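You operate a simulated robot arm through the tools that you are given. There is no shell and no other tool.

Carry out the task below with a simulated robot arm. There is one attempt and no reset: what you move stays moved.

JOB
Unload the peel tester for the next strip.
Fine: push the yellow knob home, open the clamp, lay the blue strip flat in the red sample tray and zero the display.

It is judged by the outcome, as a careful person would: the job done as asked, and still so three seconds after it is handed in. It fails if anything else is knocked over, pushed out of place, dropped, spilled or broken.

ROBOT AND FRAMES
A 7-joint arm with a two-finger parallel gripper, fixed in place. Base frame: the origin is on the floor under the middle of its stand, x ahead of it, y to its left, z up; the work surface is at about z = 0.853. Units: m, degrees, N and s.
It reaches about 1.524 m from its shoulder. Its first joint turns from -149.0 to 149.0 degrees. Payload 3.5 kg.
Tool frame: the origin (TCP) lies between the finger pads and is the grasp point; the fingertips stand 0.023 m ahead of it; z points along the fingers, y is the line along which they close. The gripper opens to 0.094 m. The fingers are 0.038 m wide and 0.01 m thick; the gripper's body (0.054 by 0.096 m) begins 0.039 m behind the TCP.
Orientation is told as [roll, pitch, yaw] about the base's x, y, z axes, in that order, counted from this pose: with the fingers straight down and closing along the base's y, the tool's x points along the base's -x, its y along +y and its z along -z.

CONTROLS
- The arm moves only by the tool play_rows. Its argument "rows" is a list that holds one entry, the list of rows, each a list of 7 numbers: the shift along the tool's x, y, z in units of 400 mm (1.0 is 400 mm), then the turn, a rotation vector about the tool's x, y, z in units of 120 degrees (1.0 is 120 degrees), then the opening in per cent of the stroke, from 0 (shut) to 100 (fully open). In form: [[[tx, ty, tz, wx, wy, wz, grip], ...]]. A call has 1 to 20 rows; each row is the pose to reach, as a shift and turn from the pose commanded when the call began, along the tool's axes at that moment. A call with a number of a shift or a turn outside -1 to 1 is refused whole. Each row takes 0.2 s and may step no farther than 0.05 m and 8.6 degrees from the row before; otherwise, or with a gripper value out of range, the whole call is refused. Where a pose cannot be reached the arm comes as near as it can. A force on the tool above 40 N (or 10 N above the force at the start of the call, whichever is more), or a blocked arm, ends the call early, and 0.2 s more pass. Each finger travels about 0.153 m/s and halts on what it meets, pressing with about 21 N; the grip force reading is that of the motor and also rises with nothing between the fingers. The clock runs only during rows and for 0.2 s after the last one: add rows that repeat a pose to give the fingers time. It gives the time, the measured TCP pose, the force on the tool (base axes), the opening and the grip force at its end, in the units of the frame above (readings bear some noise), with the torque about the TCP (base axes, N m) and any sound that the robot's microphone picked up, and new pictures: "show" is both (left out), scene, wrist or none.
- Cameras (640 x 400 px; columns grow to the right, rows downward): "scene" is fixed at [0.3998, 0.6508, 1.6041]; the picture's right is [-0.98, -0.21, 0.00], its down [-0.08, 0.36, -0.93] and it looks along [0.19, -0.91, -0.37] (base axes); focal length 346 px, centre (320, 200). "wrist" rides on the gripper at [0.086, 0.016, -0.074] in the tool frame; the picture's right is [-0.18, 0.98, 0.00], its down [-0.58, -0.11, -0.81] and it looks along [-0.79, -0.15, 0.59] (tool axes); focal length 243 px, centre (320, 200). There is no depth. A picture from a camera that has moved, and an enlarged one, comes with that camera's place and axes in the base frame and with its lens.
- inspect(camera, box): a new picture of the part [left, top, right, bottom] of that camera's present view, enlarged. It takes no simulated time.
- sign_off(): hands the job in; it is judged then, once.

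Nothing tells you positions but the pictures and the camera data. Unless the task says otherwise, let go and move clear before handing in.

The tools are called after "Emit:" by a JSON object that holds its "fn" and its "kwargs". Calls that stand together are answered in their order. play_rows: Moves the arm, as the interface text tells. Its arguments: {"type":"object","properties":{"rows":{"type":"array"},"show":{"type":"string","enum":["both","scene","wrist","none"]}},"required":["rows"]} The other tools are called the same way: inspect (camera, box) takes an enlarged picture of a part of a camera's view; sign_off () hands the job in.

At the start:

```text
time: 0.0
tool_pos: [0.526, -0.9633, 1.2484]
tcp_rot: [0.1, 0.0, 0.0]
ft_force: [0.0, -0.1, -0.1]
ft_torque: [-0.02, 0.0, 0.0]
opening: 0.094
grasp_force: 0.0
```

scene: 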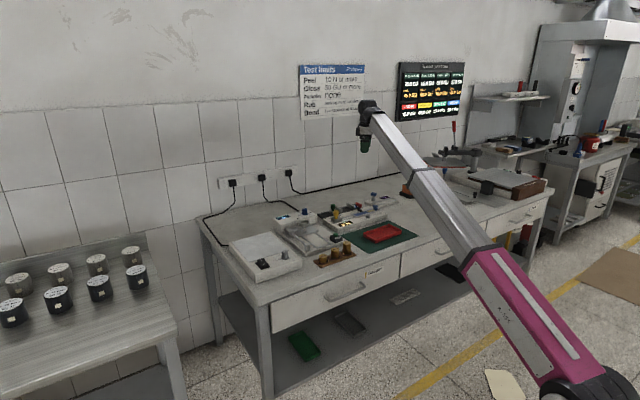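
wrist: 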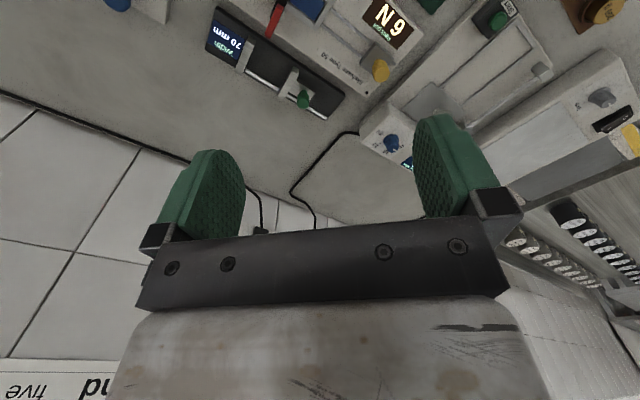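

I see a bench with several testers, a red tray on a green mat, and the arm above the back of the bench. I'll enlarge the pictures before moving to identify the peel tester, its yellow knob, clamp, blue strip and display.

Emit:
{"fn": "inspect", "kwargs": {"camera": "scene", "box": [220, 180, 420, 305]}}

Emit:
{"fn": "inspect", "kwargs": {"camera": "wrist", "box": [180, 0, 420, 150]}}

Emit:
{"fn": "inspect", "kwargs": {"camera": "scene", "box": [290, 55, 470, 168]}}

Emit:
{"fn": "inspect", "kwargs": {"camera": "wrist", "box": [380, 0, 640, 163]}}

```text
3.20 times, centred on (320, 242) of scene
camera zoom: at [0.3998, 0.6508, 1.6041], right [-0.98, -0.21, 0.0], down [-0.08, 0.36, -0.93], along [0.19, -0.91, -0.37], focal length 1107 px, centre (320, 64)
```

zoom: 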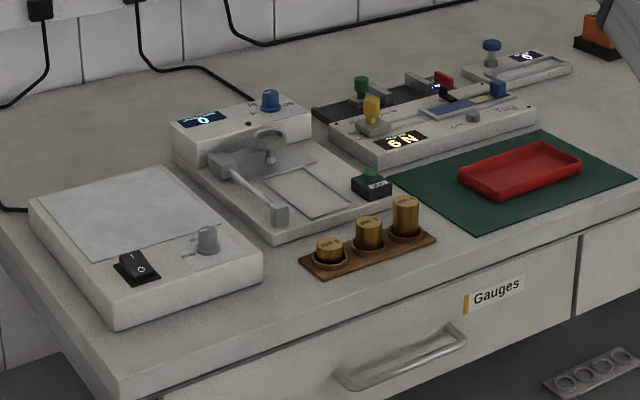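

```text
2.67 times, centred on (300, 75) of wrist
camera zoom: at [0.4394, -0.948, 1.3234], right [0.18, 0.98, 0.0], down [0.58, -0.11, 0.81], along [0.79, -0.15, -0.59], focal length 647 px, centre (373, 533)
```

zoom: 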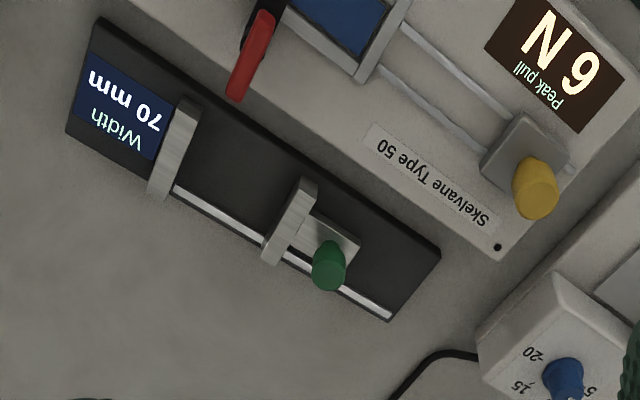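

```text
3.54 times, centred on (380, 112) of scene
camera zoom: at [0.3998, 0.6508, 1.6041], right [-0.98, -0.21, 0.0], down [-0.08, 0.36, -0.93], along [0.19, -0.91, -0.37], focal length 1225 px, centre (108, 513)
```

zoom: 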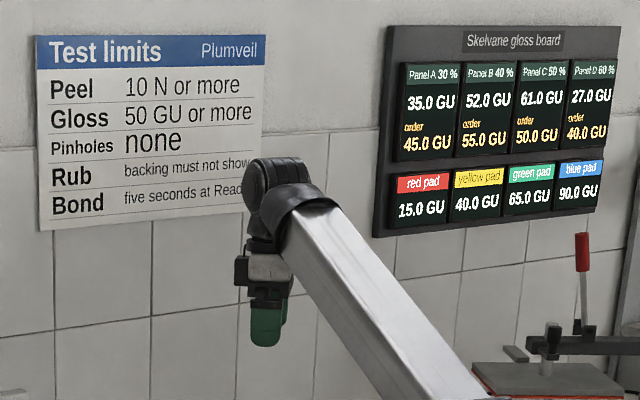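

```text
2.45 times, centred on (510, 82) of wrist
camera zoom: at [0.4394, -0.948, 1.3234], right [0.18, 0.98, 0.0], down [0.58, -0.11, 0.81], along [0.79, -0.15, -0.59], focal length 595 px, centre (-146, 491)
```

zoom: 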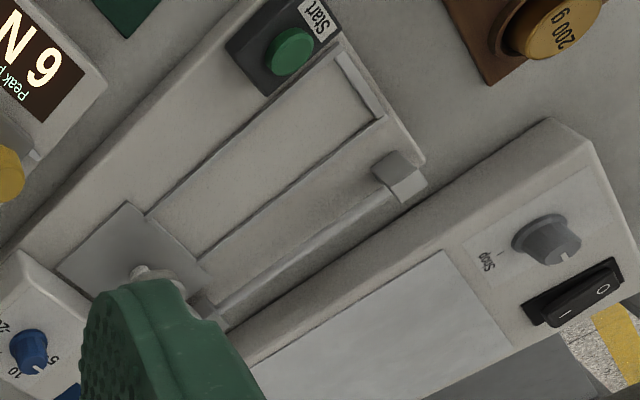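

The peel tester looks like the "Skelvane Type 50" unit: "Peak pull 9 N" display, yellow knob on rails, blue strip, red lever at about (0.45–0.65, -0.85 to -1.0). I'll enlarge it further, then back the wrist camera off for a clear view of the whole unit.

Emit:
{"fn": "inspect", "kwargs": {"camera": "scene", "box": [310, 195, 410, 257]}}

Emit:
{"fn": "play_rows", "kwargs": {"rows": [[[0.1, 0, -0.04, 0, 0, 0, 100], [0.2, 0, -0.08, 0, 0, 0, 100], [0.3, 0, -0.12, 0, 0, 0, 100], [0.4, 0, -0.16, 0, 0, 0, 100], [0.5, 0, -0.2, 0, 0, 0, 100], [0.6, 0, -0.24, 0, 0, 0, 100]]], "show": "both"}}

```text
6.40 times, centred on (360, 226) of scene
camera zoom: at [0.3998, 0.6508, 1.6041], right [-0.98, -0.21, 0.0], down [-0.08, 0.36, -0.93], along [0.19, -0.91, -0.37], focal length 2215 px, centre (64, 34)
```

zoom: 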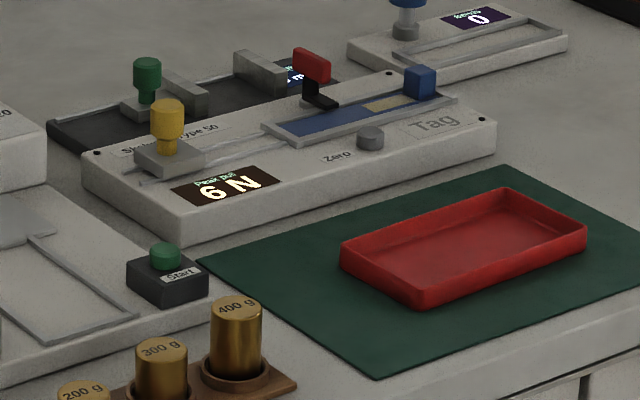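

```text
time: 1.4
tool_pos: [0.293, -0.9778, 1.3188]
tcp_rot: [-3.6, -1.2, 0.1]
ft_force: [0.4, -0.2, -1.1]
ft_torque: [0.0, 0.0, -0.02]
opening: 0.0939
grasp_force: 0.1
out of reach, approached as far as the arm can: row 2, 3, 4, 5, 6
camera wrist: at [0.2036, -0.9591, 1.3902], right [0.18, 0.98, -0.06], down [0.56, -0.06, 0.82], along [0.81, -0.18, -0.56], focal length 243 px, centre (320, 200)
```

scene: 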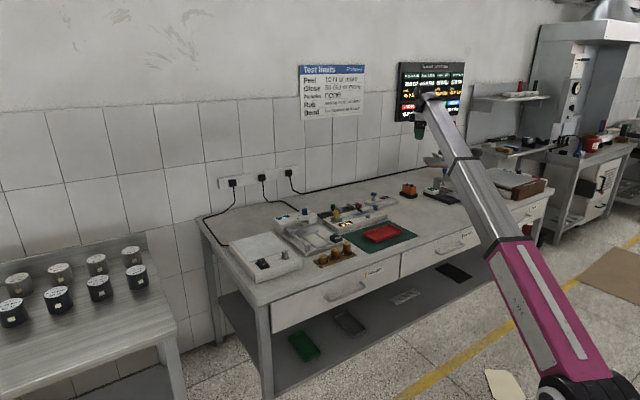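
wrist: 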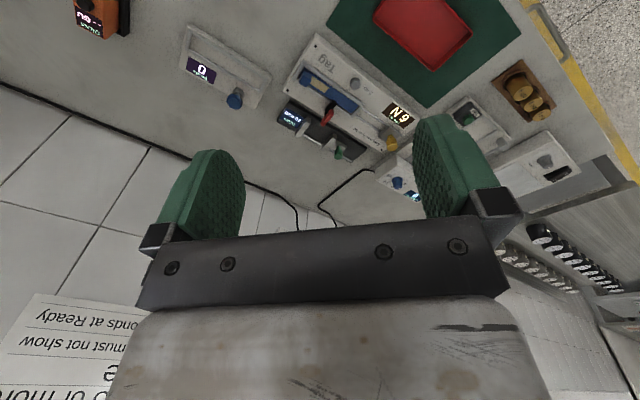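

The reach ended short but the view now shows the whole tester above the fingers. I'll enlarge it from here.

Emit:
{"fn": "inspect", "kwargs": {"camera": "wrist", "box": [260, 20, 440, 170]}}

Emit:
{"fn": "inspect", "kwargs": {"camera": "wrist", "box": [280, 40, 380, 110]}}

Emit:
{"fn": "inspect", "kwargs": {"camera": "scene", "box": [320, 190, 420, 250]}}

```text
2.67 times, centred on (350, 95) of wrist
camera zoom: at [0.2036, -0.9591, 1.3902], right [0.18, 0.98, -0.06], down [0.56, -0.06, 0.82], along [0.81, -0.18, -0.56], focal length 647 px, centre (240, 480)
```

zoom: 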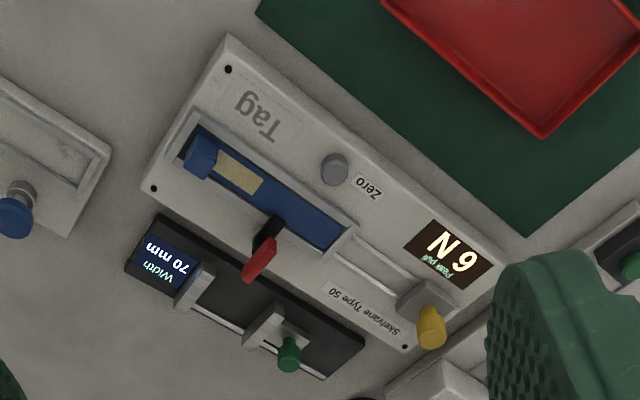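

```text
5.71 times, centred on (330, 75) of wrist
camera zoom: at [0.2036, -0.9591, 1.3902], right [0.18, 0.98, -0.06], down [0.56, -0.06, 0.82], along [0.81, -0.18, -0.56], focal length 1386 px, centre (263, 914)
```

zoom: 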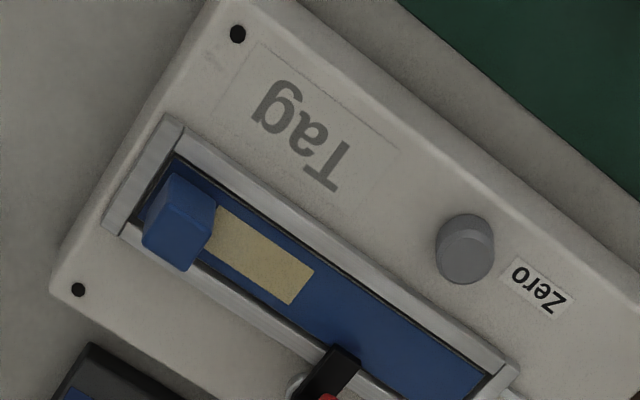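

```text
6.40 times, centred on (370, 220) of scene
camera zoom: at [0.3998, 0.6508, 1.6041], right [-0.98, -0.21, 0.0], down [-0.08, 0.36, -0.93], along [0.19, -0.91, -0.37], focal length 2215 px, centre (0, 72)
```

zoom: 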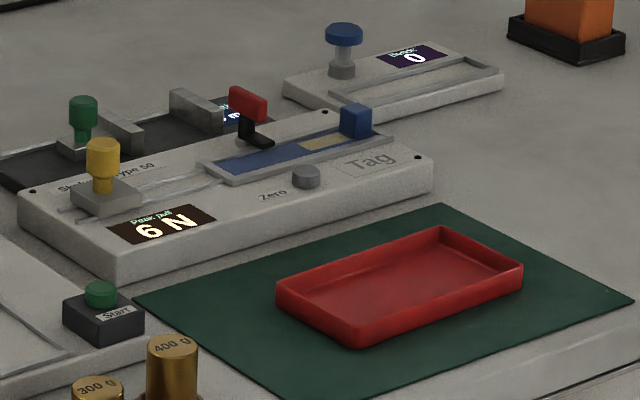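

The unit is set at about 45° to the base axes, like the bench. The blue strip with its blue block lies in a bed under the red-handled clamp, the yellow knob carriage sits at the far left of its rails, and the Zero control is on the front. Next I'll take the wrist camera to the front side of the tester for a closer look.

Emit:
{"fn": "play_rows", "kwargs": {"rows": [[[-0.0456, 0.0675, 0.0539, 0, 0, 0.0417, 100], [-0.0911, 0.135, 0.1078, 0, 0, 0.0833, 100], [-0.1367, 0.2025, 0.1617, 0, 0, 0.125, 100], [-0.1822, 0.27, 0.2156, 0, 0, 0.1667, 100], [-0.2278, 0.3375, 0.2694, 0, 0, 0.2083, 100], [-0.2733, 0.405, 0.3233, 0, 0, 0.25, 100], [-0.3189, 0.4725, 0.3772, 0, 0, 0.2917, 100], [-0.3644, 0.54, 0.4311, 0, 0, 0.3333, 100], [-0.41, 0.6075, 0.485, 0, 0, 0.375, 100]]], "show": "both"}}

```text
time: 2.8
tool_pos: [0.3958, -0.8367, 1.1925]
tcp_rot: [-2.8, -2.7, -26.3]
ft_force: [-12.7, -10.7, -3.2]
ft_torque: [0.81, -1.36, 1.76]
opening: 0.094
grasp_force: 0.1
stopped in row 6: the force on the tool passed its limit at 89 N (the readings are from after the stop); the commanded pose is now the measured one
camera wrist: at [0.3237, -0.7802, 1.2615], right [0.6, 0.8, -0.04], down [0.46, -0.3, 0.84], along [0.65, -0.52, -0.55], focal length 243 px, centre (320, 200)
```

scene: 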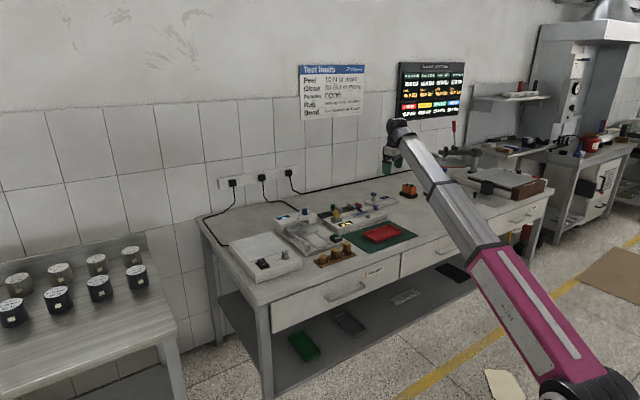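
wrist: 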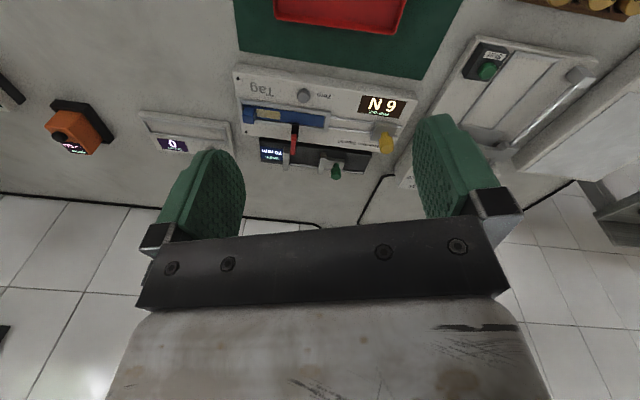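

The call was stopped by a force on the tool even though nothing is near the fingers. I'll look closely at the gripper and forearm before moving again.

Emit:
{"fn": "inspect", "kwargs": {"camera": "scene", "box": [350, 100, 470, 190]}}

Emit:
{"fn": "inspect", "kwargs": {"camera": "wrist", "box": [220, 40, 440, 190]}}

Emit:
{"fn": "inspect", "kwargs": {"camera": "scene", "box": [340, 110, 640, 400]}}

```text
4.44 times, centred on (410, 145) of scene
camera zoom: at [0.3998, 0.6508, 1.6041], right [-0.98, -0.21, 0.0], down [-0.08, 0.36, -0.93], along [0.19, -0.91, -0.37], focal length 1538 px, centre (-80, 444)
```

zoom: 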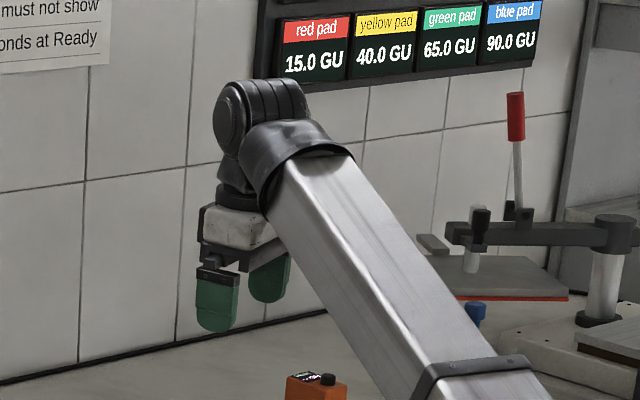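

```text
2.67 times, centred on (330, 115) of wrist
camera zoom: at [0.3237, -0.7802, 1.2615], right [0.6, 0.8, -0.04], down [0.46, -0.3, 0.84], along [0.65, -0.52, -0.55], focal length 647 px, centre (293, 427)
```

zoom: 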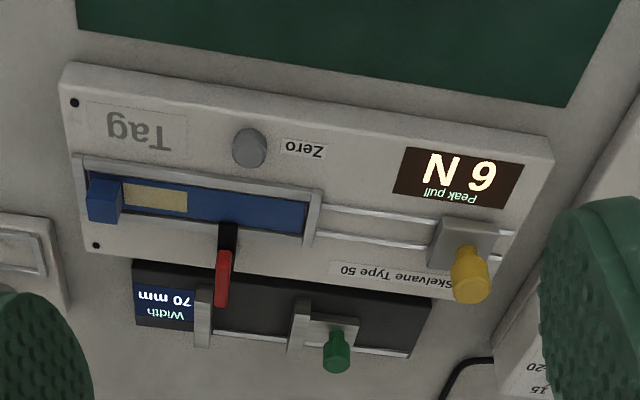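

```text
1.38 times, centred on (490, 255) of scene
camera zoom: at [0.3998, 0.6508, 1.6041], right [-0.98, -0.21, 0.0], down [-0.08, 0.36, -0.93], along [0.19, -0.91, -0.37], focal length 477 px, centre (86, 124)
```

zoom: 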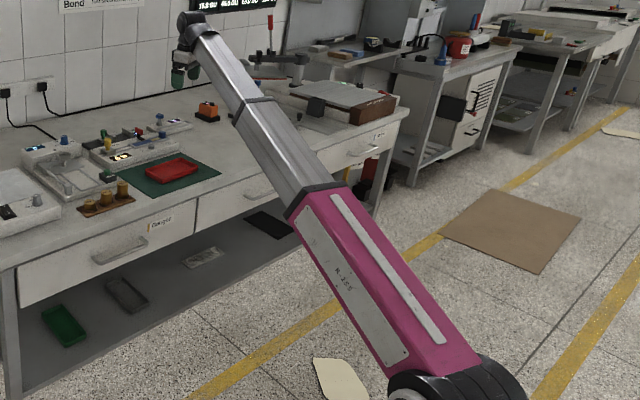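

That was most likely the gripper/camera folding against the robot's own forearm, since the arm is high with the gripper bent far back. It should clear by going lower, so I'll lower over the tray region, keeping this yaw and straightening the tilt. The tester's front edge runs from about (0.60,-0.81) to (0.39,-1.02).

Emit:
{"fn": "play_rows", "kwargs": {"rows": [[[0.001, 0.001, 0.03, -0.003, 0.003, 0, 100], [0.003, 0.003, 0.08, -0.008, 0.008, 0, 100], [0.006, 0.006, 0.14, -0.014, 0.014, 0, 100], [0.01, 0.01, 0.2, -0.02, 0.02, 0, 100], [0.013, 0.013, 0.26, -0.0233, 0.0225, 0, 100]]], "show": "both"}}

```text
time: 4.0
tool_pos: [0.395, -0.8358, 1.0875]
tcp_rot: [0.0, 0.1, -26.5]
ft_force: [0.7, -0.5, 0.3]
ft_torque: [0.0, 0.02, -0.03]
opening: 0.0941
grasp_force: 0.1
camera wrist: at [0.3243, -0.7849, 1.162], right [0.61, 0.8, 0.0], down [0.47, -0.36, 0.81], along [0.64, -0.49, -0.59], focal length 243 px, centre (320, 200)
```

scene: 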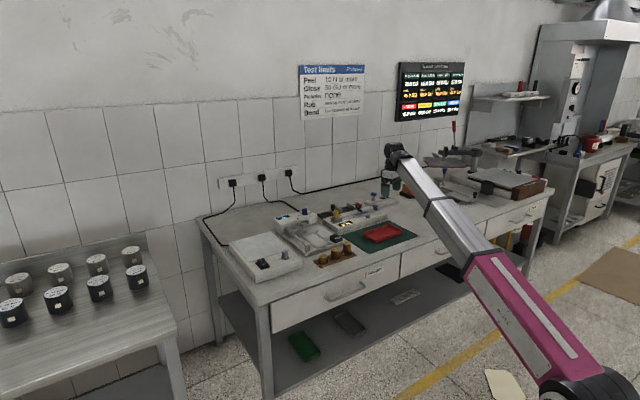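
wrist: 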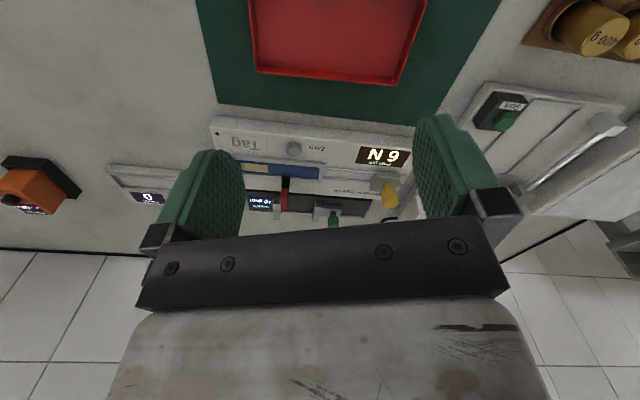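

The contact is gone and the tool is straight again. Now I'll turn to -45° yaw (tool x facing the robot) and move over the tester for a close view of the clamp and rails.

Emit:
{"fn": "play_rows", "kwargs": {"rows": [[[-0.059, -0.019, -0.006, 0, 0, 0.031, 100], [-0.118, -0.039, -0.012, 0, 0, 0.062, 100], [-0.176, -0.058, -0.019, 0, 0, 0.093, 100], [-0.235, -0.077, -0.025, 0, 0, 0.124, 100], [-0.294, -0.0965, -0.031, 0, 0, 0.154, 100]]], "show": "both"}}

```text
time: 5.2
tool_pos: [0.4826, -0.924, 1.1]
tcp_rot: [0.0, 0.0, -45.2]
ft_force: [0.0, -0.5, 0.1]
ft_torque: [0.02, -0.02, -0.02]
opening: 0.0938
grasp_force: 0.1
camera wrist: at [0.4341, -0.8527, 1.1736], right [0.83, 0.56, 0.0], down [0.33, -0.49, 0.81], along [0.45, -0.67, -0.59], focal length 243 px, centre (320, 200)
```

scene: 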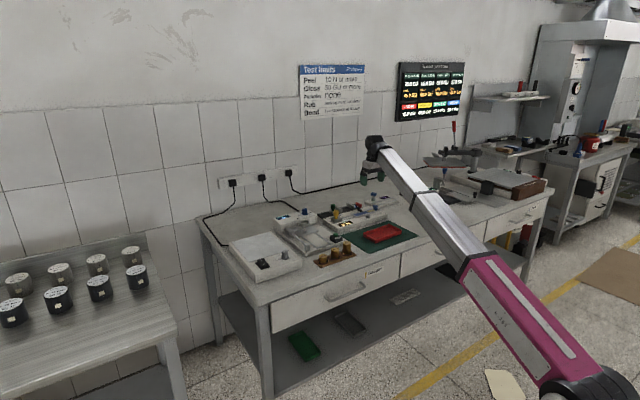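
wrist: 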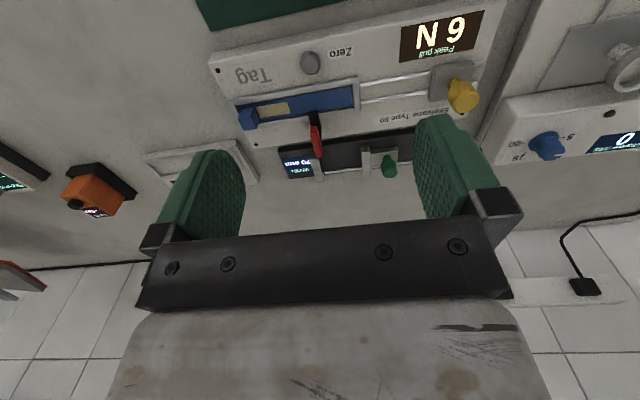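

Emit:
{"fn": "inspect", "kwargs": {"camera": "wrist", "box": [230, 60, 370, 160]}}

Emit:
{"fn": "inspect", "kwargs": {"camera": "wrist", "box": [340, 10, 500, 130]}}

Emit:
{"fn": "inspect", "kwargs": {"camera": "wrist", "box": [200, 0, 500, 190]}}

```text
4.00 times, centred on (300, 110) of wrist
camera zoom: at [0.4341, -0.8527, 1.1736], right [0.83, 0.56, 0.0], down [0.33, -0.49, 0.81], along [0.45, -0.67, -0.59], focal length 970 px, centre (400, 560)
```

zoom: 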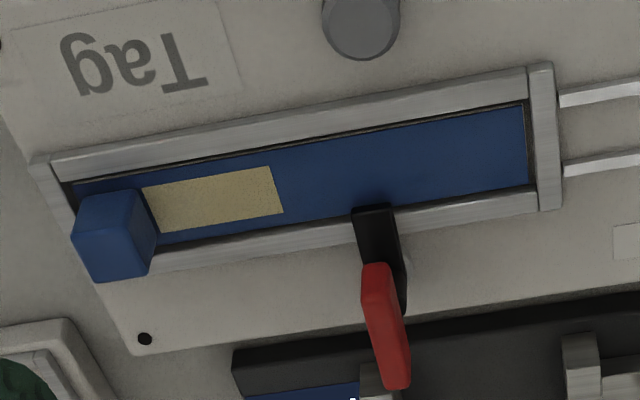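

```text
3.33 times, centred on (420, 70) of wrist
camera zoom: at [0.4341, -0.8527, 1.1736], right [0.83, 0.56, 0.0], down [0.33, -0.49, 0.81], along [0.45, -0.67, -0.59], focal length 809 px, centre (-13, 633)
```

zoom: 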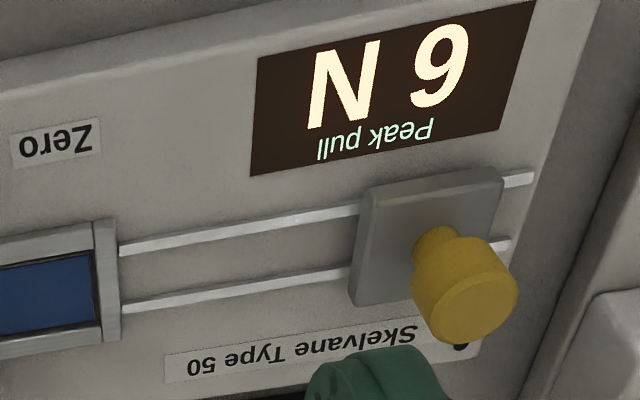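

```text
2.11 times, centred on (350, 95) of wrist
camera zoom: at [0.4341, -0.8527, 1.1736], right [0.83, 0.56, 0.0], down [0.33, -0.49, 0.81], along [0.45, -0.67, -0.59], focal length 511 px, centre (257, 421)
```

zoom: 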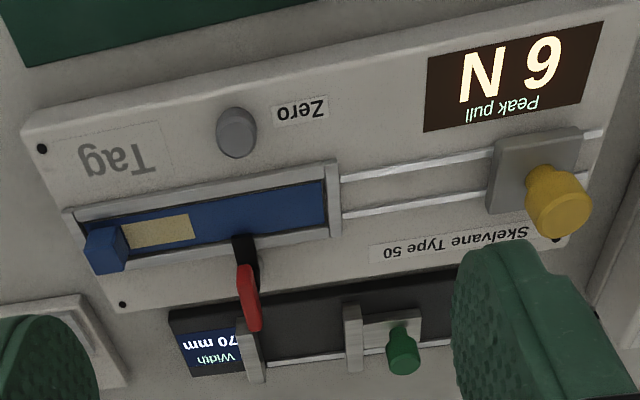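

Emit:
{"fn": "inspect", "kwargs": {"camera": "scene", "box": [340, 196, 388, 226]}}

Emit:
{"fn": "inspect", "kwargs": {"camera": "wrist", "box": [290, 95, 346, 165]}}

Emit:
{"fn": "inspect", "kwargs": {"camera": "wrist", "box": [290, 40, 370, 90]}}

```text
13.33 times, centred on (364, 211) of scene
camera zoom: at [0.3998, 0.6508, 1.6041], right [-0.98, -0.21, 0.0], down [-0.08, 0.36, -0.93], along [0.19, -0.91, -0.37], focal length 4614 px, centre (-267, 53)
```

zoom: 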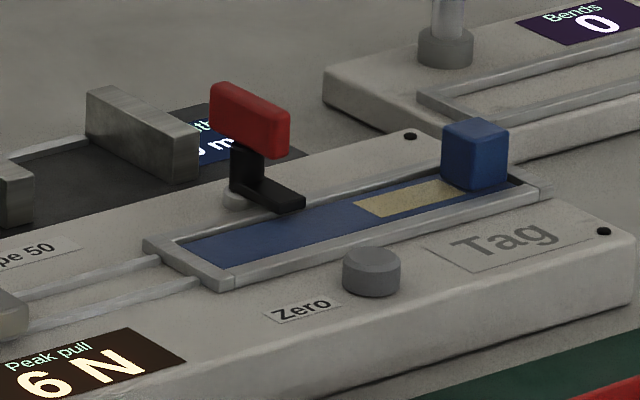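

```text
5.71 times, centred on (318, 130) of wrist
camera zoom: at [0.4341, -0.8527, 1.1736], right [0.83, 0.56, 0.0], down [0.33, -0.49, 0.81], along [0.45, -0.67, -0.59], focal length 1386 px, centre (331, 600)
```

zoom: 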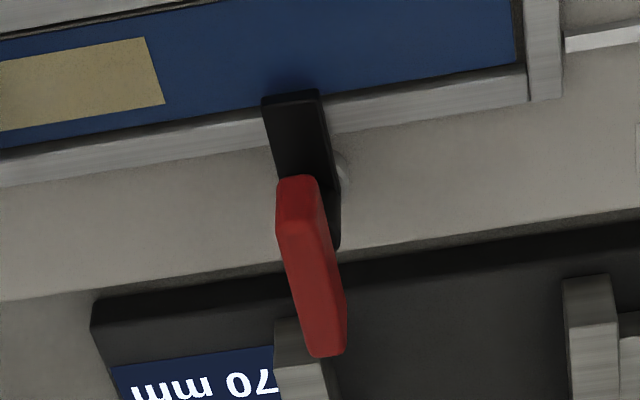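

```text
8.00 times, centred on (330, 65) of wrist
camera zoom: at [0.4341, -0.8527, 1.1736], right [0.83, 0.56, 0.0], down [0.33, -0.49, 0.81], along [0.45, -0.67, -0.59], focal length 1941 px, centre (240, 1280)
```

zoom: 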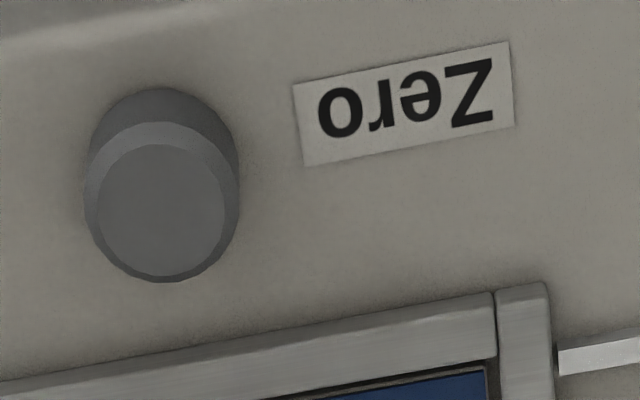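

The clamp is a fin handle on a post with a round pivot under a black arm that reaches over the strip's back edge, so it probably turns about a vertical axis. The Zero control is a plain round button. I'll enlarge the blue block and the carriage to measure them.

Emit:
{"fn": "inspect", "kwargs": {"camera": "wrist", "box": [230, 75, 310, 135]}}

Emit:
{"fn": "inspect", "kwargs": {"camera": "scene", "box": [316, 206, 356, 236]}}

Emit:
{"fn": "inspect", "kwargs": {"camera": "scene", "box": [355, 218, 410, 250]}}

Emit:
{"fn": "inspect", "kwargs": {"camera": "wrist", "box": [420, 55, 490, 120]}}

```text
6.67 times, centred on (270, 105) of wrist
camera zoom: at [0.4341, -0.8527, 1.1736], right [0.83, 0.56, 0.0], down [0.33, -0.49, 0.81], along [0.45, -0.67, -0.59], focal length 1618 px, centre (653, 833)
```

zoom: 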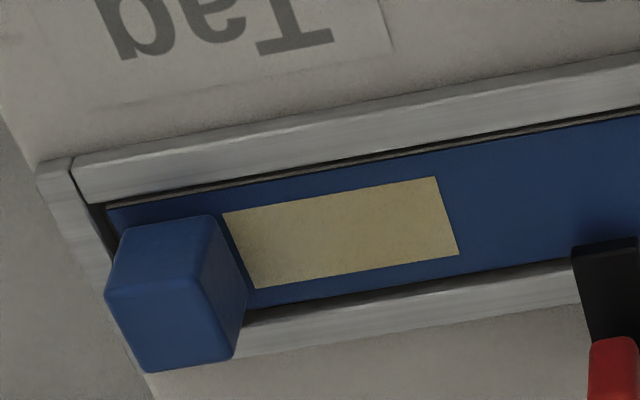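

```text
13.33 times, centred on (336, 221) of scene
camera zoom: at [0.3998, 0.6508, 1.6041], right [-0.98, -0.21, 0.0], down [-0.08, 0.36, -0.93], along [0.19, -0.91, -0.37], focal length 4614 px, centre (107, -80)
```

zoom: 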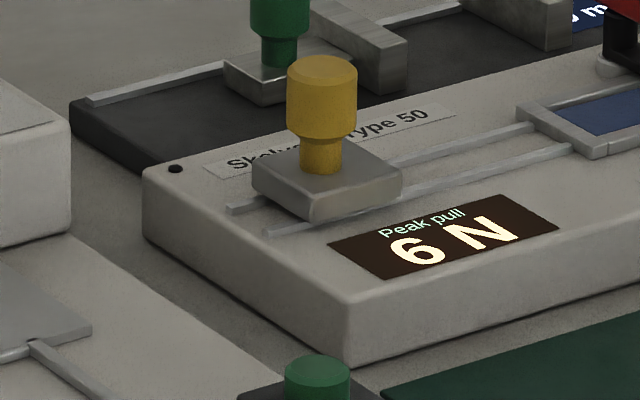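

```text
11.64 times, centred on (382, 234) of scene
camera zoom: at [0.3998, 0.6508, 1.6041], right [-0.98, -0.21, 0.0], down [-0.08, 0.36, -0.93], along [0.19, -0.91, -0.37], focal length 4027 px, centre (-407, -196)
```

zoom: 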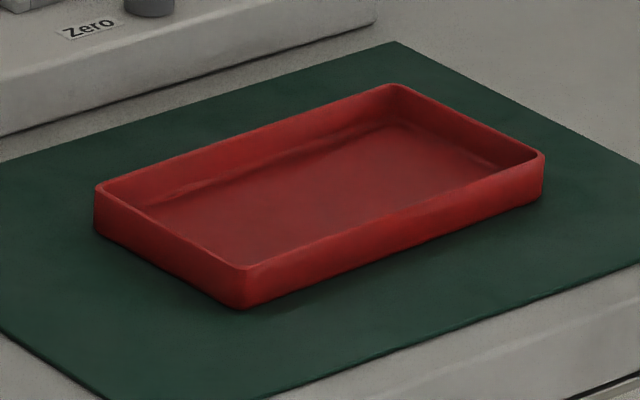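

```text
6.15 times, centred on (455, 88) of wrist
camera zoom: at [0.4341, -0.8527, 1.1736], right [0.83, 0.56, 0.0], down [0.33, -0.49, 0.81], along [0.45, -0.67, -0.59], focal length 1493 px, centre (-511, 892)
```

zoom: 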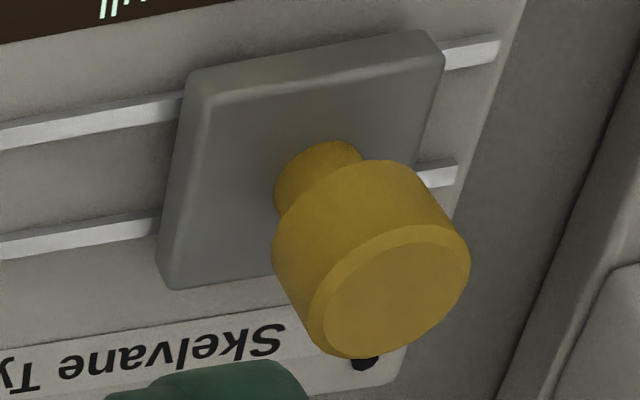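

Positions so far, with N = (x−y)/√2 (away from the robot) and U = −(x+y)/√2 (to the right):

| Item | U | N | z of top |
|---|---|---|---|
| Yellow knob | 0.171 | 1.089 | 0.925 |
| Near end of the bed | 0.277 | – | – |
| Clamp handle | 0.339 | 1.12 | 0.92 |
| Zero button | 0.333 | 1.039 | 0.885 |
| Blue block | 0.428 | 1.089 | 0.90 |

Home should be against the bed, where the pull starts. I'll close the fingers and move to a point above and left of the knob.

Emit:
{"fn": "play_rows", "kwargs": {"rows": [[[-0.039, 0.0734, 0.03, 0, 0, 0, 60], [-0.079, 0.1468, 0.07, 0, 0, 0, 20], [-0.118, 0.2202, 0.11, 0, 0, -0.0015, 0], [-0.157, 0.2937, 0.16, 0, 0, -0.0015, 0], [-0.197, 0.3671, 0.2, 0, 0, -0.0015, 0], [-0.236, 0.4405, 0.25, 0, 0, -0.0015, 0], [-0.236, 0.4405, 0.25, 0, 0, -0.0015, 0]]], "show": "both"}}

```text
time: 6.8
tool_pos: [0.6757, -0.8645, 0.9999]
tcp_rot: [-0.1, 0.1, -44.9]
ft_force: [0.2, -0.5, 0.1]
ft_torque: [0.02, 0.01, 0.04]
opening: 0.0002
grasp_force: 21.1
camera wrist: at [0.6248, -0.7932, 1.0741], right [0.82, 0.57, 0.0], down [0.34, -0.49, 0.81], along [0.46, -0.66, -0.59], focal length 243 px, centre (320, 200)
```

scene: 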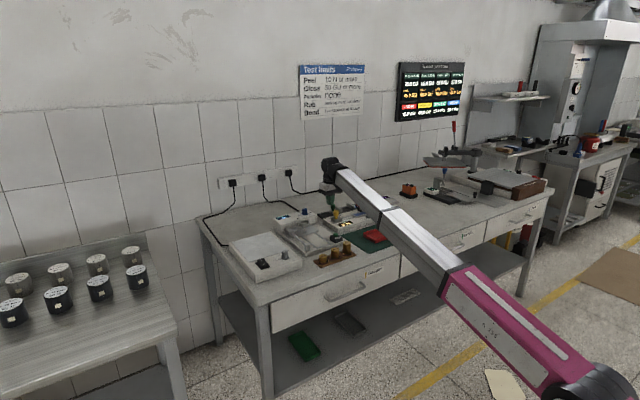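
wrist: 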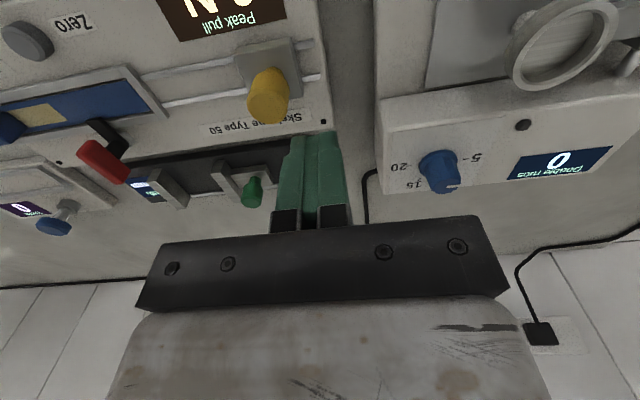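

The fingers are closed and sit just left of the knob (about 12 mm clear). I'll descend to knob-head height and push a short way toward the bed to see that it slides.

Emit:
{"fn": "play_rows", "kwargs": {"rows": [[[0, 0, 0.08, 0, 0, 0, 0], [0, 0, 0.15, 0, 0, 0, 0], [0, 0, 0.195, 0, 0, 0, 0], [0, 0, 0.195, 0, 0, 0, 0]]], "show": "wrist"}}

Emit:
{"fn": "play_rows", "kwargs": {"rows": [[[0, -0.015, 0, 0, 0, 0, 0], [0, -0.03, 0, 0, 0, 0, 0], [0, -0.045, 0, 0, 0, 0, 0], [0, -0.06, 0, 0, 0, 0, 0], [0, -0.075, 0, 0, 0, 0, 0]]], "show": "both"}}

```text
time: 7.8
tool_pos: [0.6763, -0.8649, 0.9216]
tcp_rot: [-0.2, 0.0, -44.9]
ft_force: [-0.1, 0.6, 0.8]
ft_torque: [0.0, -0.01, -0.03]
opening: 0.0
grasp_force: 20.5
camera wrist: at [0.6259, -0.7947, 0.9954], right [0.82, 0.57, 0.0], down [0.34, -0.49, 0.81], along [0.46, -0.66, -0.59], focal length 243 px, centre (320, 200)
```

wrist: 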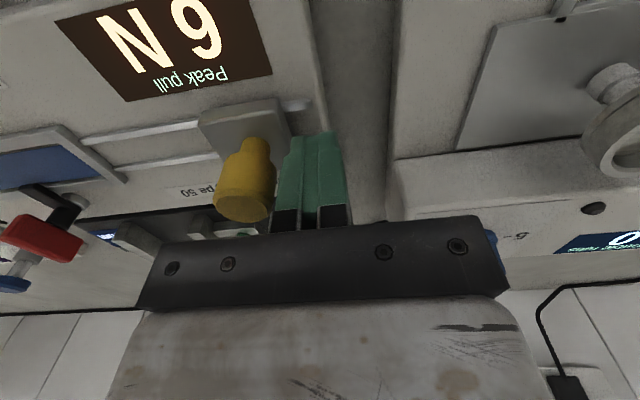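

```text
time: 9.0
tool_pos: [0.6533, -0.8866, 0.9218]
tcp_rot: [-0.1, 0.0, -44.8]
ft_force: [1.0, -0.2, 0.0]
ft_torque: [-0.02, 0.0, -0.01]
opening: 0.0
grasp_force: 21.0
camera wrist: at [0.6035, -0.8156, 0.9957], right [0.82, 0.57, 0.0], down [0.34, -0.49, 0.81], along [0.46, -0.66, -0.59], focal length 243 px, centre (320, 200)
```

scene: 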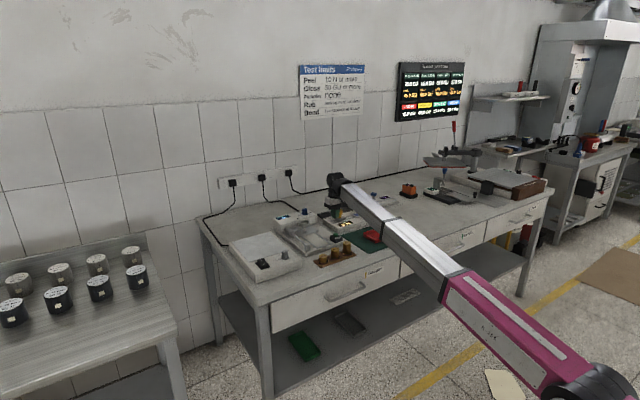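
wrist: 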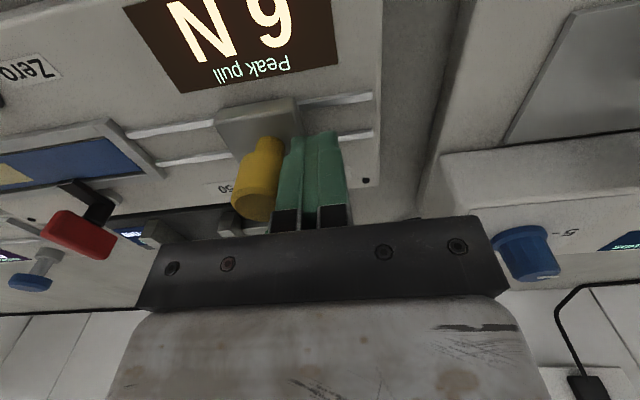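

The knob slides toward the bed with almost no force and the tester stays put. I'll continue, slowing down near the expected stop.

Emit:
{"fn": "play_rows", "kwargs": {"rows": [[[0, -0.02, 0, 0, 0, 0, 0], [0, -0.04, 0, 0, 0, 0, 0], [0, -0.06, 0, 0, 0, 0, 0], [0, -0.08, 0, 0, 0, 0, 0], [0, -0.1, 0, 0, 0, 0, 0], [0, -0.12, 0, 0, 0, 0, 0], [0, -0.13, 0, 0, 0, 0, 0]]], "show": "both"}}

```text
time: 10.6
tool_pos: [0.6165, -0.9237, 0.9204]
tcp_rot: [0.0, 0.1, -45.0]
ft_force: [0.4, 0.5, 0.7]
ft_torque: [-0.01, 0.04, -0.03]
opening: 0.0001
grasp_force: 21.4
camera wrist: at [0.5661, -0.853, 0.9954], right [0.82, 0.57, 0.0], down [0.34, -0.49, 0.81], along [0.46, -0.66, -0.59], focal length 243 px, centre (320, 200)
```

scene: 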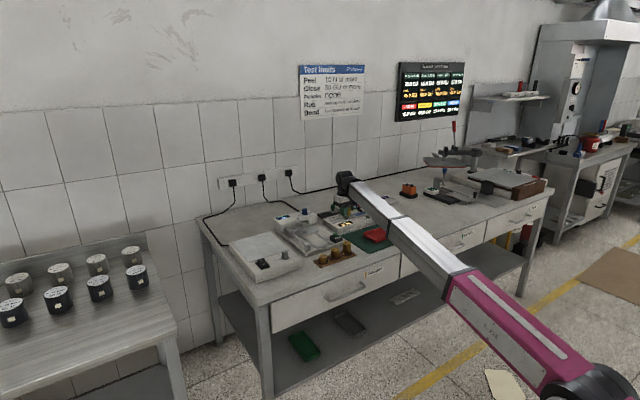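
wrist: 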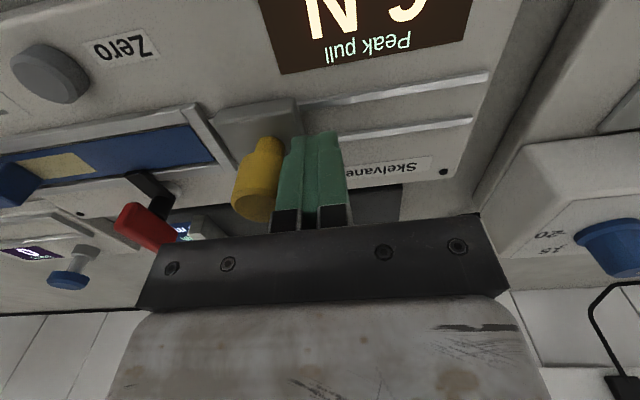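

Emit:
{"fn": "inspect", "kwargs": {"camera": "wrist", "box": [170, 80, 320, 180]}}

Emit:
{"fn": "inspect", "kwargs": {"camera": "scene", "box": [316, 200, 376, 240]}}

```text
4.00 times, centred on (245, 130) of wrist
camera zoom: at [0.5661, -0.853, 0.9954], right [0.82, 0.57, 0.0], down [0.34, -0.49, 0.81], along [0.46, -0.66, -0.59], focal length 970 px, centre (620, 480)
```

zoom: 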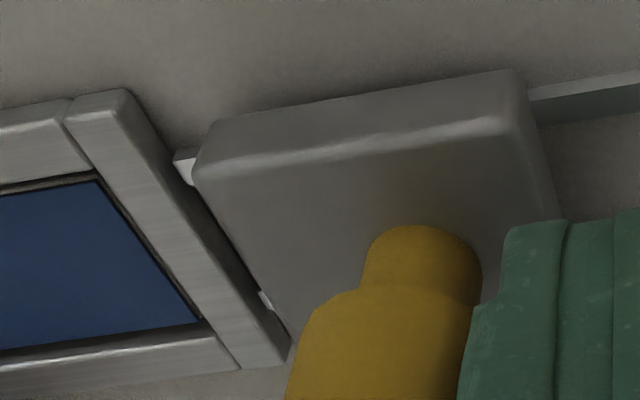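

```text
10.00 times, centred on (346, 220) of scene
camera zoom: at [0.3998, 0.6508, 1.6041], right [-0.98, -0.21, 0.0], down [-0.08, 0.36, -0.93], along [0.19, -0.91, -0.37], focal length 3460 px, centre (60, 0)
```

zoom: 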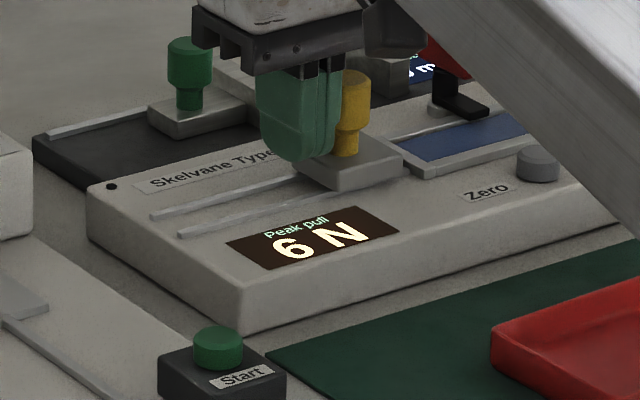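

The plate is within a few millimetres of the bed frame. I'll finish in 1 mm steps while watching the force.

Emit:
{"fn": "play_rows", "kwargs": {"rows": [[[0, -0.0025, 0, 0, 0, 0, 0], [0, -0.005, 0, 0, 0, 0, 0], [0, -0.0075, 0, 0, 0, 0, 0], [0, -0.01, 0, 0, 0, 0, 0]]], "show": "wrist"}}

Emit:
{"fn": "inspect", "kwargs": {"camera": "wrist", "box": [170, 80, 320, 180]}}

```text
time: 11.6
tool_pos: [0.6141, -0.9278, 0.9218]
tcp_rot: [-0.1, 0.0, -44.9]
ft_force: [0.6, 1.0, 0.7]
ft_torque: [0.0, 0.01, 0.0]
opening: 0.0001
grasp_force: 21.1
camera wrist: at [0.5639, -0.8557, 0.9961], right [0.82, 0.57, 0.0], down [0.34, -0.49, 0.81], along [0.46, -0.66, -0.59], focal length 243 px, centre (320, 200)
```

wrist: 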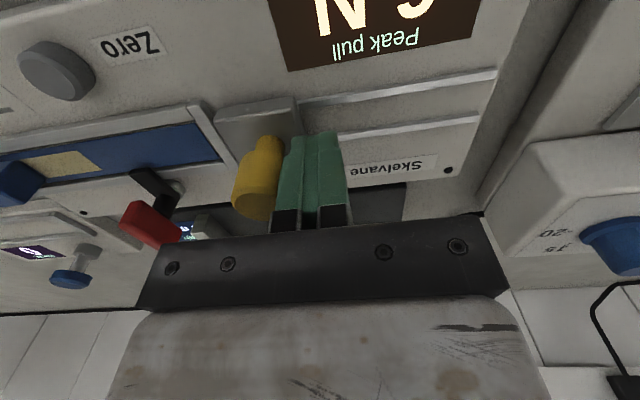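

```text
4.00 times, centred on (245, 130) of wrist
camera zoom: at [0.5639, -0.8557, 0.9961], right [0.82, 0.57, 0.0], down [0.34, -0.49, 0.81], along [0.46, -0.66, -0.59], focal length 970 px, centre (620, 480)
```

zoom: 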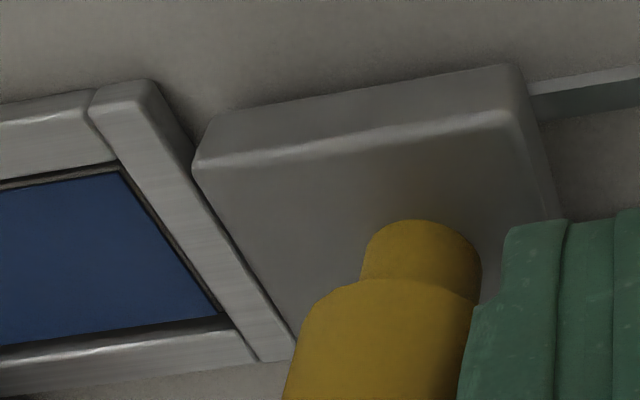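

Emit:
{"fn": "play_rows", "kwargs": {"rows": [[[0, -0.0025, 0, 0, 0, 0, 0], [0, -0.005, 0, 0, 0, 0, 0], [0, -0.0075, 0, 0, 0, 0, 0]]], "show": "wrist"}}

Emit:
{"fn": "inspect", "kwargs": {"camera": "wrist", "box": [170, 80, 320, 180]}}

```text
time: 12.4
tool_pos: [0.6119, -0.9271, 0.9225]
tcp_rot: [-0.1, 0.1, -44.8]
ft_force: [1.0, 0.3, -0.2]
ft_torque: [-0.01, -0.01, 0.01]
opening: 0.0
grasp_force: 21.1
camera wrist: at [0.5618, -0.8575, 0.9961], right [0.82, 0.57, 0.0], down [0.34, -0.49, 0.81], along [0.46, -0.66, -0.59], focal length 243 px, centre (320, 200)
```

wrist: 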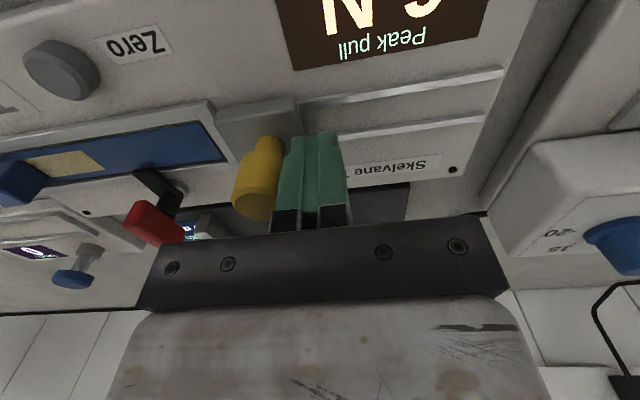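

```text
4.00 times, centred on (245, 130) of wrist
camera zoom: at [0.5618, -0.8575, 0.9961], right [0.82, 0.57, 0.0], down [0.34, -0.49, 0.81], along [0.46, -0.66, -0.59], focal length 970 px, centre (620, 480)
```

zoom: 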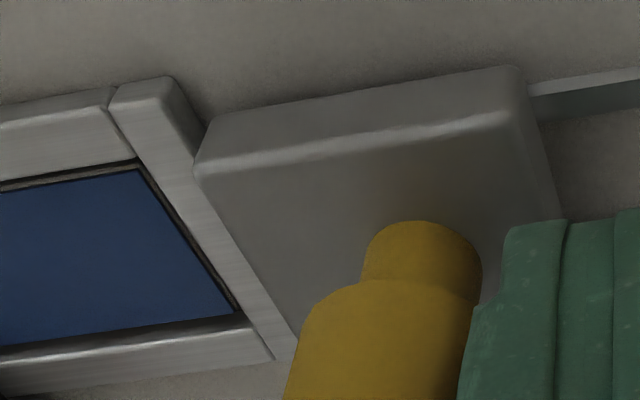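

Emit:
{"fn": "play_rows", "kwargs": {"rows": [[[0, -0.0025, 0, 0, 0, 0, 0], [0, -0.005, 0, 0, 0, 0, 0]]], "show": "wrist"}}

Emit:
{"fn": "inspect", "kwargs": {"camera": "wrist", "box": [170, 80, 320, 180]}}

```text
time: 13.0
tool_pos: [0.6109, -0.9278, 0.9219]
tcp_rot: [-0.1, 0.1, -44.8]
ft_force: [5.4, 3.5, 1.8]
ft_torque: [-0.02, 0.02, -0.03]
opening: 0.0
grasp_force: 21.0
camera wrist: at [0.5612, -0.8579, 0.9961], right [0.82, 0.57, 0.0], down [0.34, -0.49, 0.81], along [0.46, -0.66, -0.59], focal length 243 px, centre (320, 200)
```

wrist: 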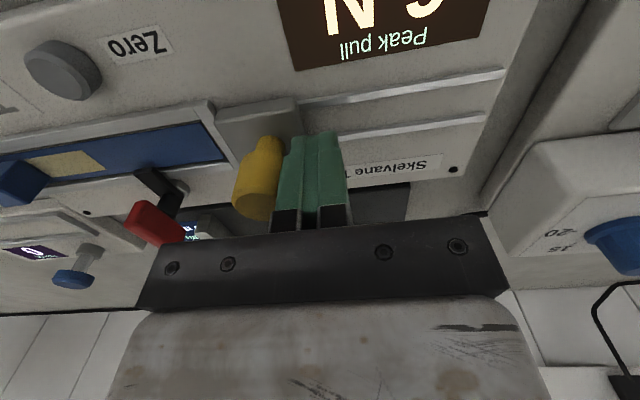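

```text
4.00 times, centred on (245, 130) of wrist
camera zoom: at [0.5612, -0.8579, 0.9961], right [0.82, 0.57, 0.0], down [0.34, -0.49, 0.81], along [0.46, -0.66, -0.59], focal length 970 px, centre (620, 480)
```

zoom: 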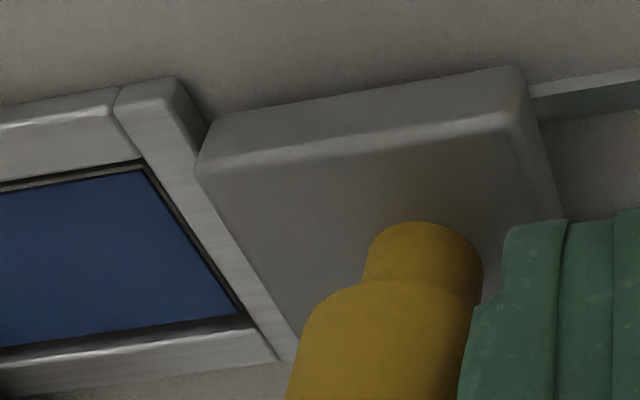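

The force has risen to about 6 N with the plate against the bed, so it's at its stop. One more millimetre to seat it, then I'll back off and lift clear.

Emit:
{"fn": "play_rows", "kwargs": {"rows": [[[0, -0.002, 0, 0, 0, 0, 0], [0, -0.0035, 0, 0, 0, 0, 0]]], "show": "none"}}

Emit:
{"fn": "play_rows", "kwargs": {"rows": [[[0, 0.02, 0, 0, 0, 0, 0], [0, 0.05, 0, 0, 0, 0, 0], [0, 0.05, -0.06, 0, 0, 0, 0], [0, 0.05, -0.15, 0, 0, 0, 20], [0, 0.05, -0.25, 0, 0, 0, 60], [0, 0.05, -0.25, 0, 0, 0, 60]]], "show": "both"}}

```text
time: 13.6
tool_pos: [0.6108, -0.9289, 0.9207]
tcp_rot: [0.0, 0.0, -44.8]
ft_force: [14.7, 12.4, 2.1]
ft_torque: [-0.09, 0.13, -0.06]
opening: 0.0002
grasp_force: 20.9
```

```text
time: 15.0
tool_pos: [0.6251, -0.9168, 1.0231]
tcp_rot: [-0.1, 0.2, -44.9]
ft_force: [-0.5, -1.1, 0.0]
ft_torque: [0.03, 0.02, 0.03]
opening: 0.0564
grasp_force: 0.1
camera wrist: at [0.5748, -0.8455, 1.0971], right [0.82, 0.57, 0.0], down [0.34, -0.49, 0.81], along [0.46, -0.66, -0.59], focal length 243 px, centre (320, 200)
```

scene: 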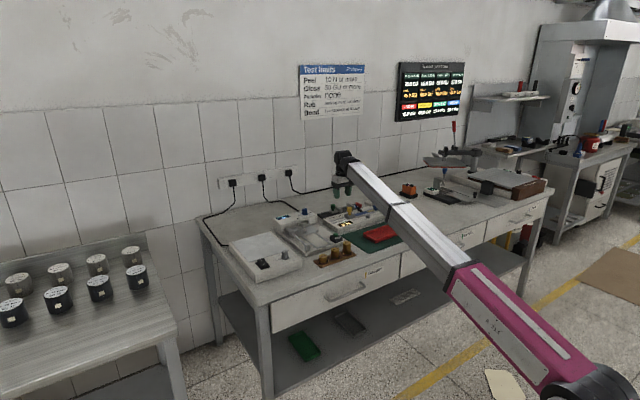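
wrist: 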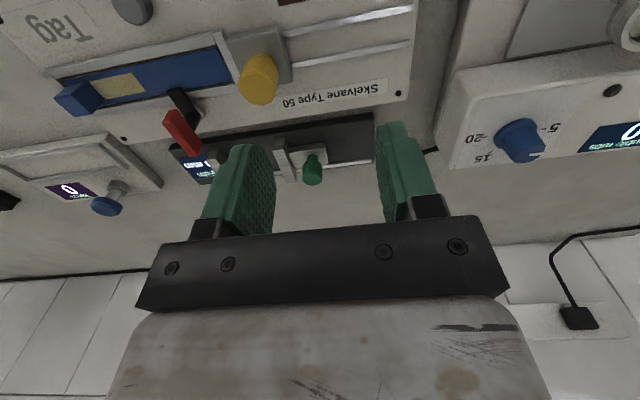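

The knob is home and stayed there, and the tester did not shift. Next is the clamp, so I'll zoom in on its handle from here to refine the pivot position.

Emit:
{"fn": "inspect", "kwargs": {"camera": "wrist", "box": [140, 70, 260, 170]}}

Emit:
{"fn": "inspect", "kwargs": {"camera": "scene", "box": [340, 196, 388, 226]}}

```text
4.00 times, centred on (200, 120) of wrist
camera zoom: at [0.5748, -0.8455, 1.0971], right [0.82, 0.57, 0.0], down [0.34, -0.49, 0.81], along [0.46, -0.66, -0.59], focal length 970 px, centre (800, 520)
```

zoom: 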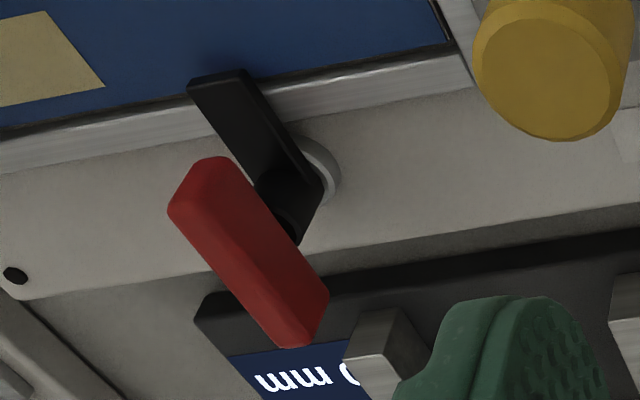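

```text
13.33 times, centred on (364, 211) of scene
camera zoom: at [0.3998, 0.6508, 1.6041], right [-0.98, -0.21, 0.0], down [-0.08, 0.36, -0.93], along [0.19, -0.91, -0.37], focal length 4614 px, centre (-267, 53)
```

zoom: 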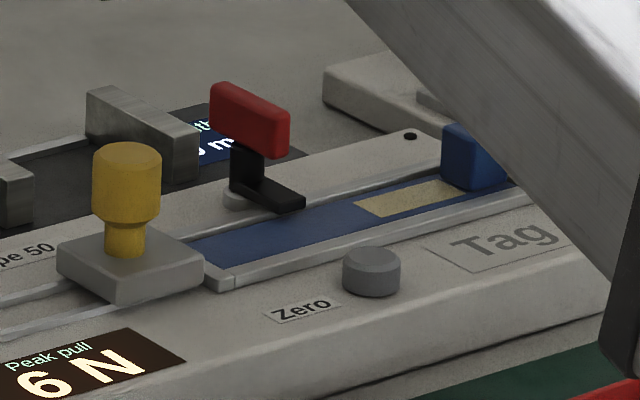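

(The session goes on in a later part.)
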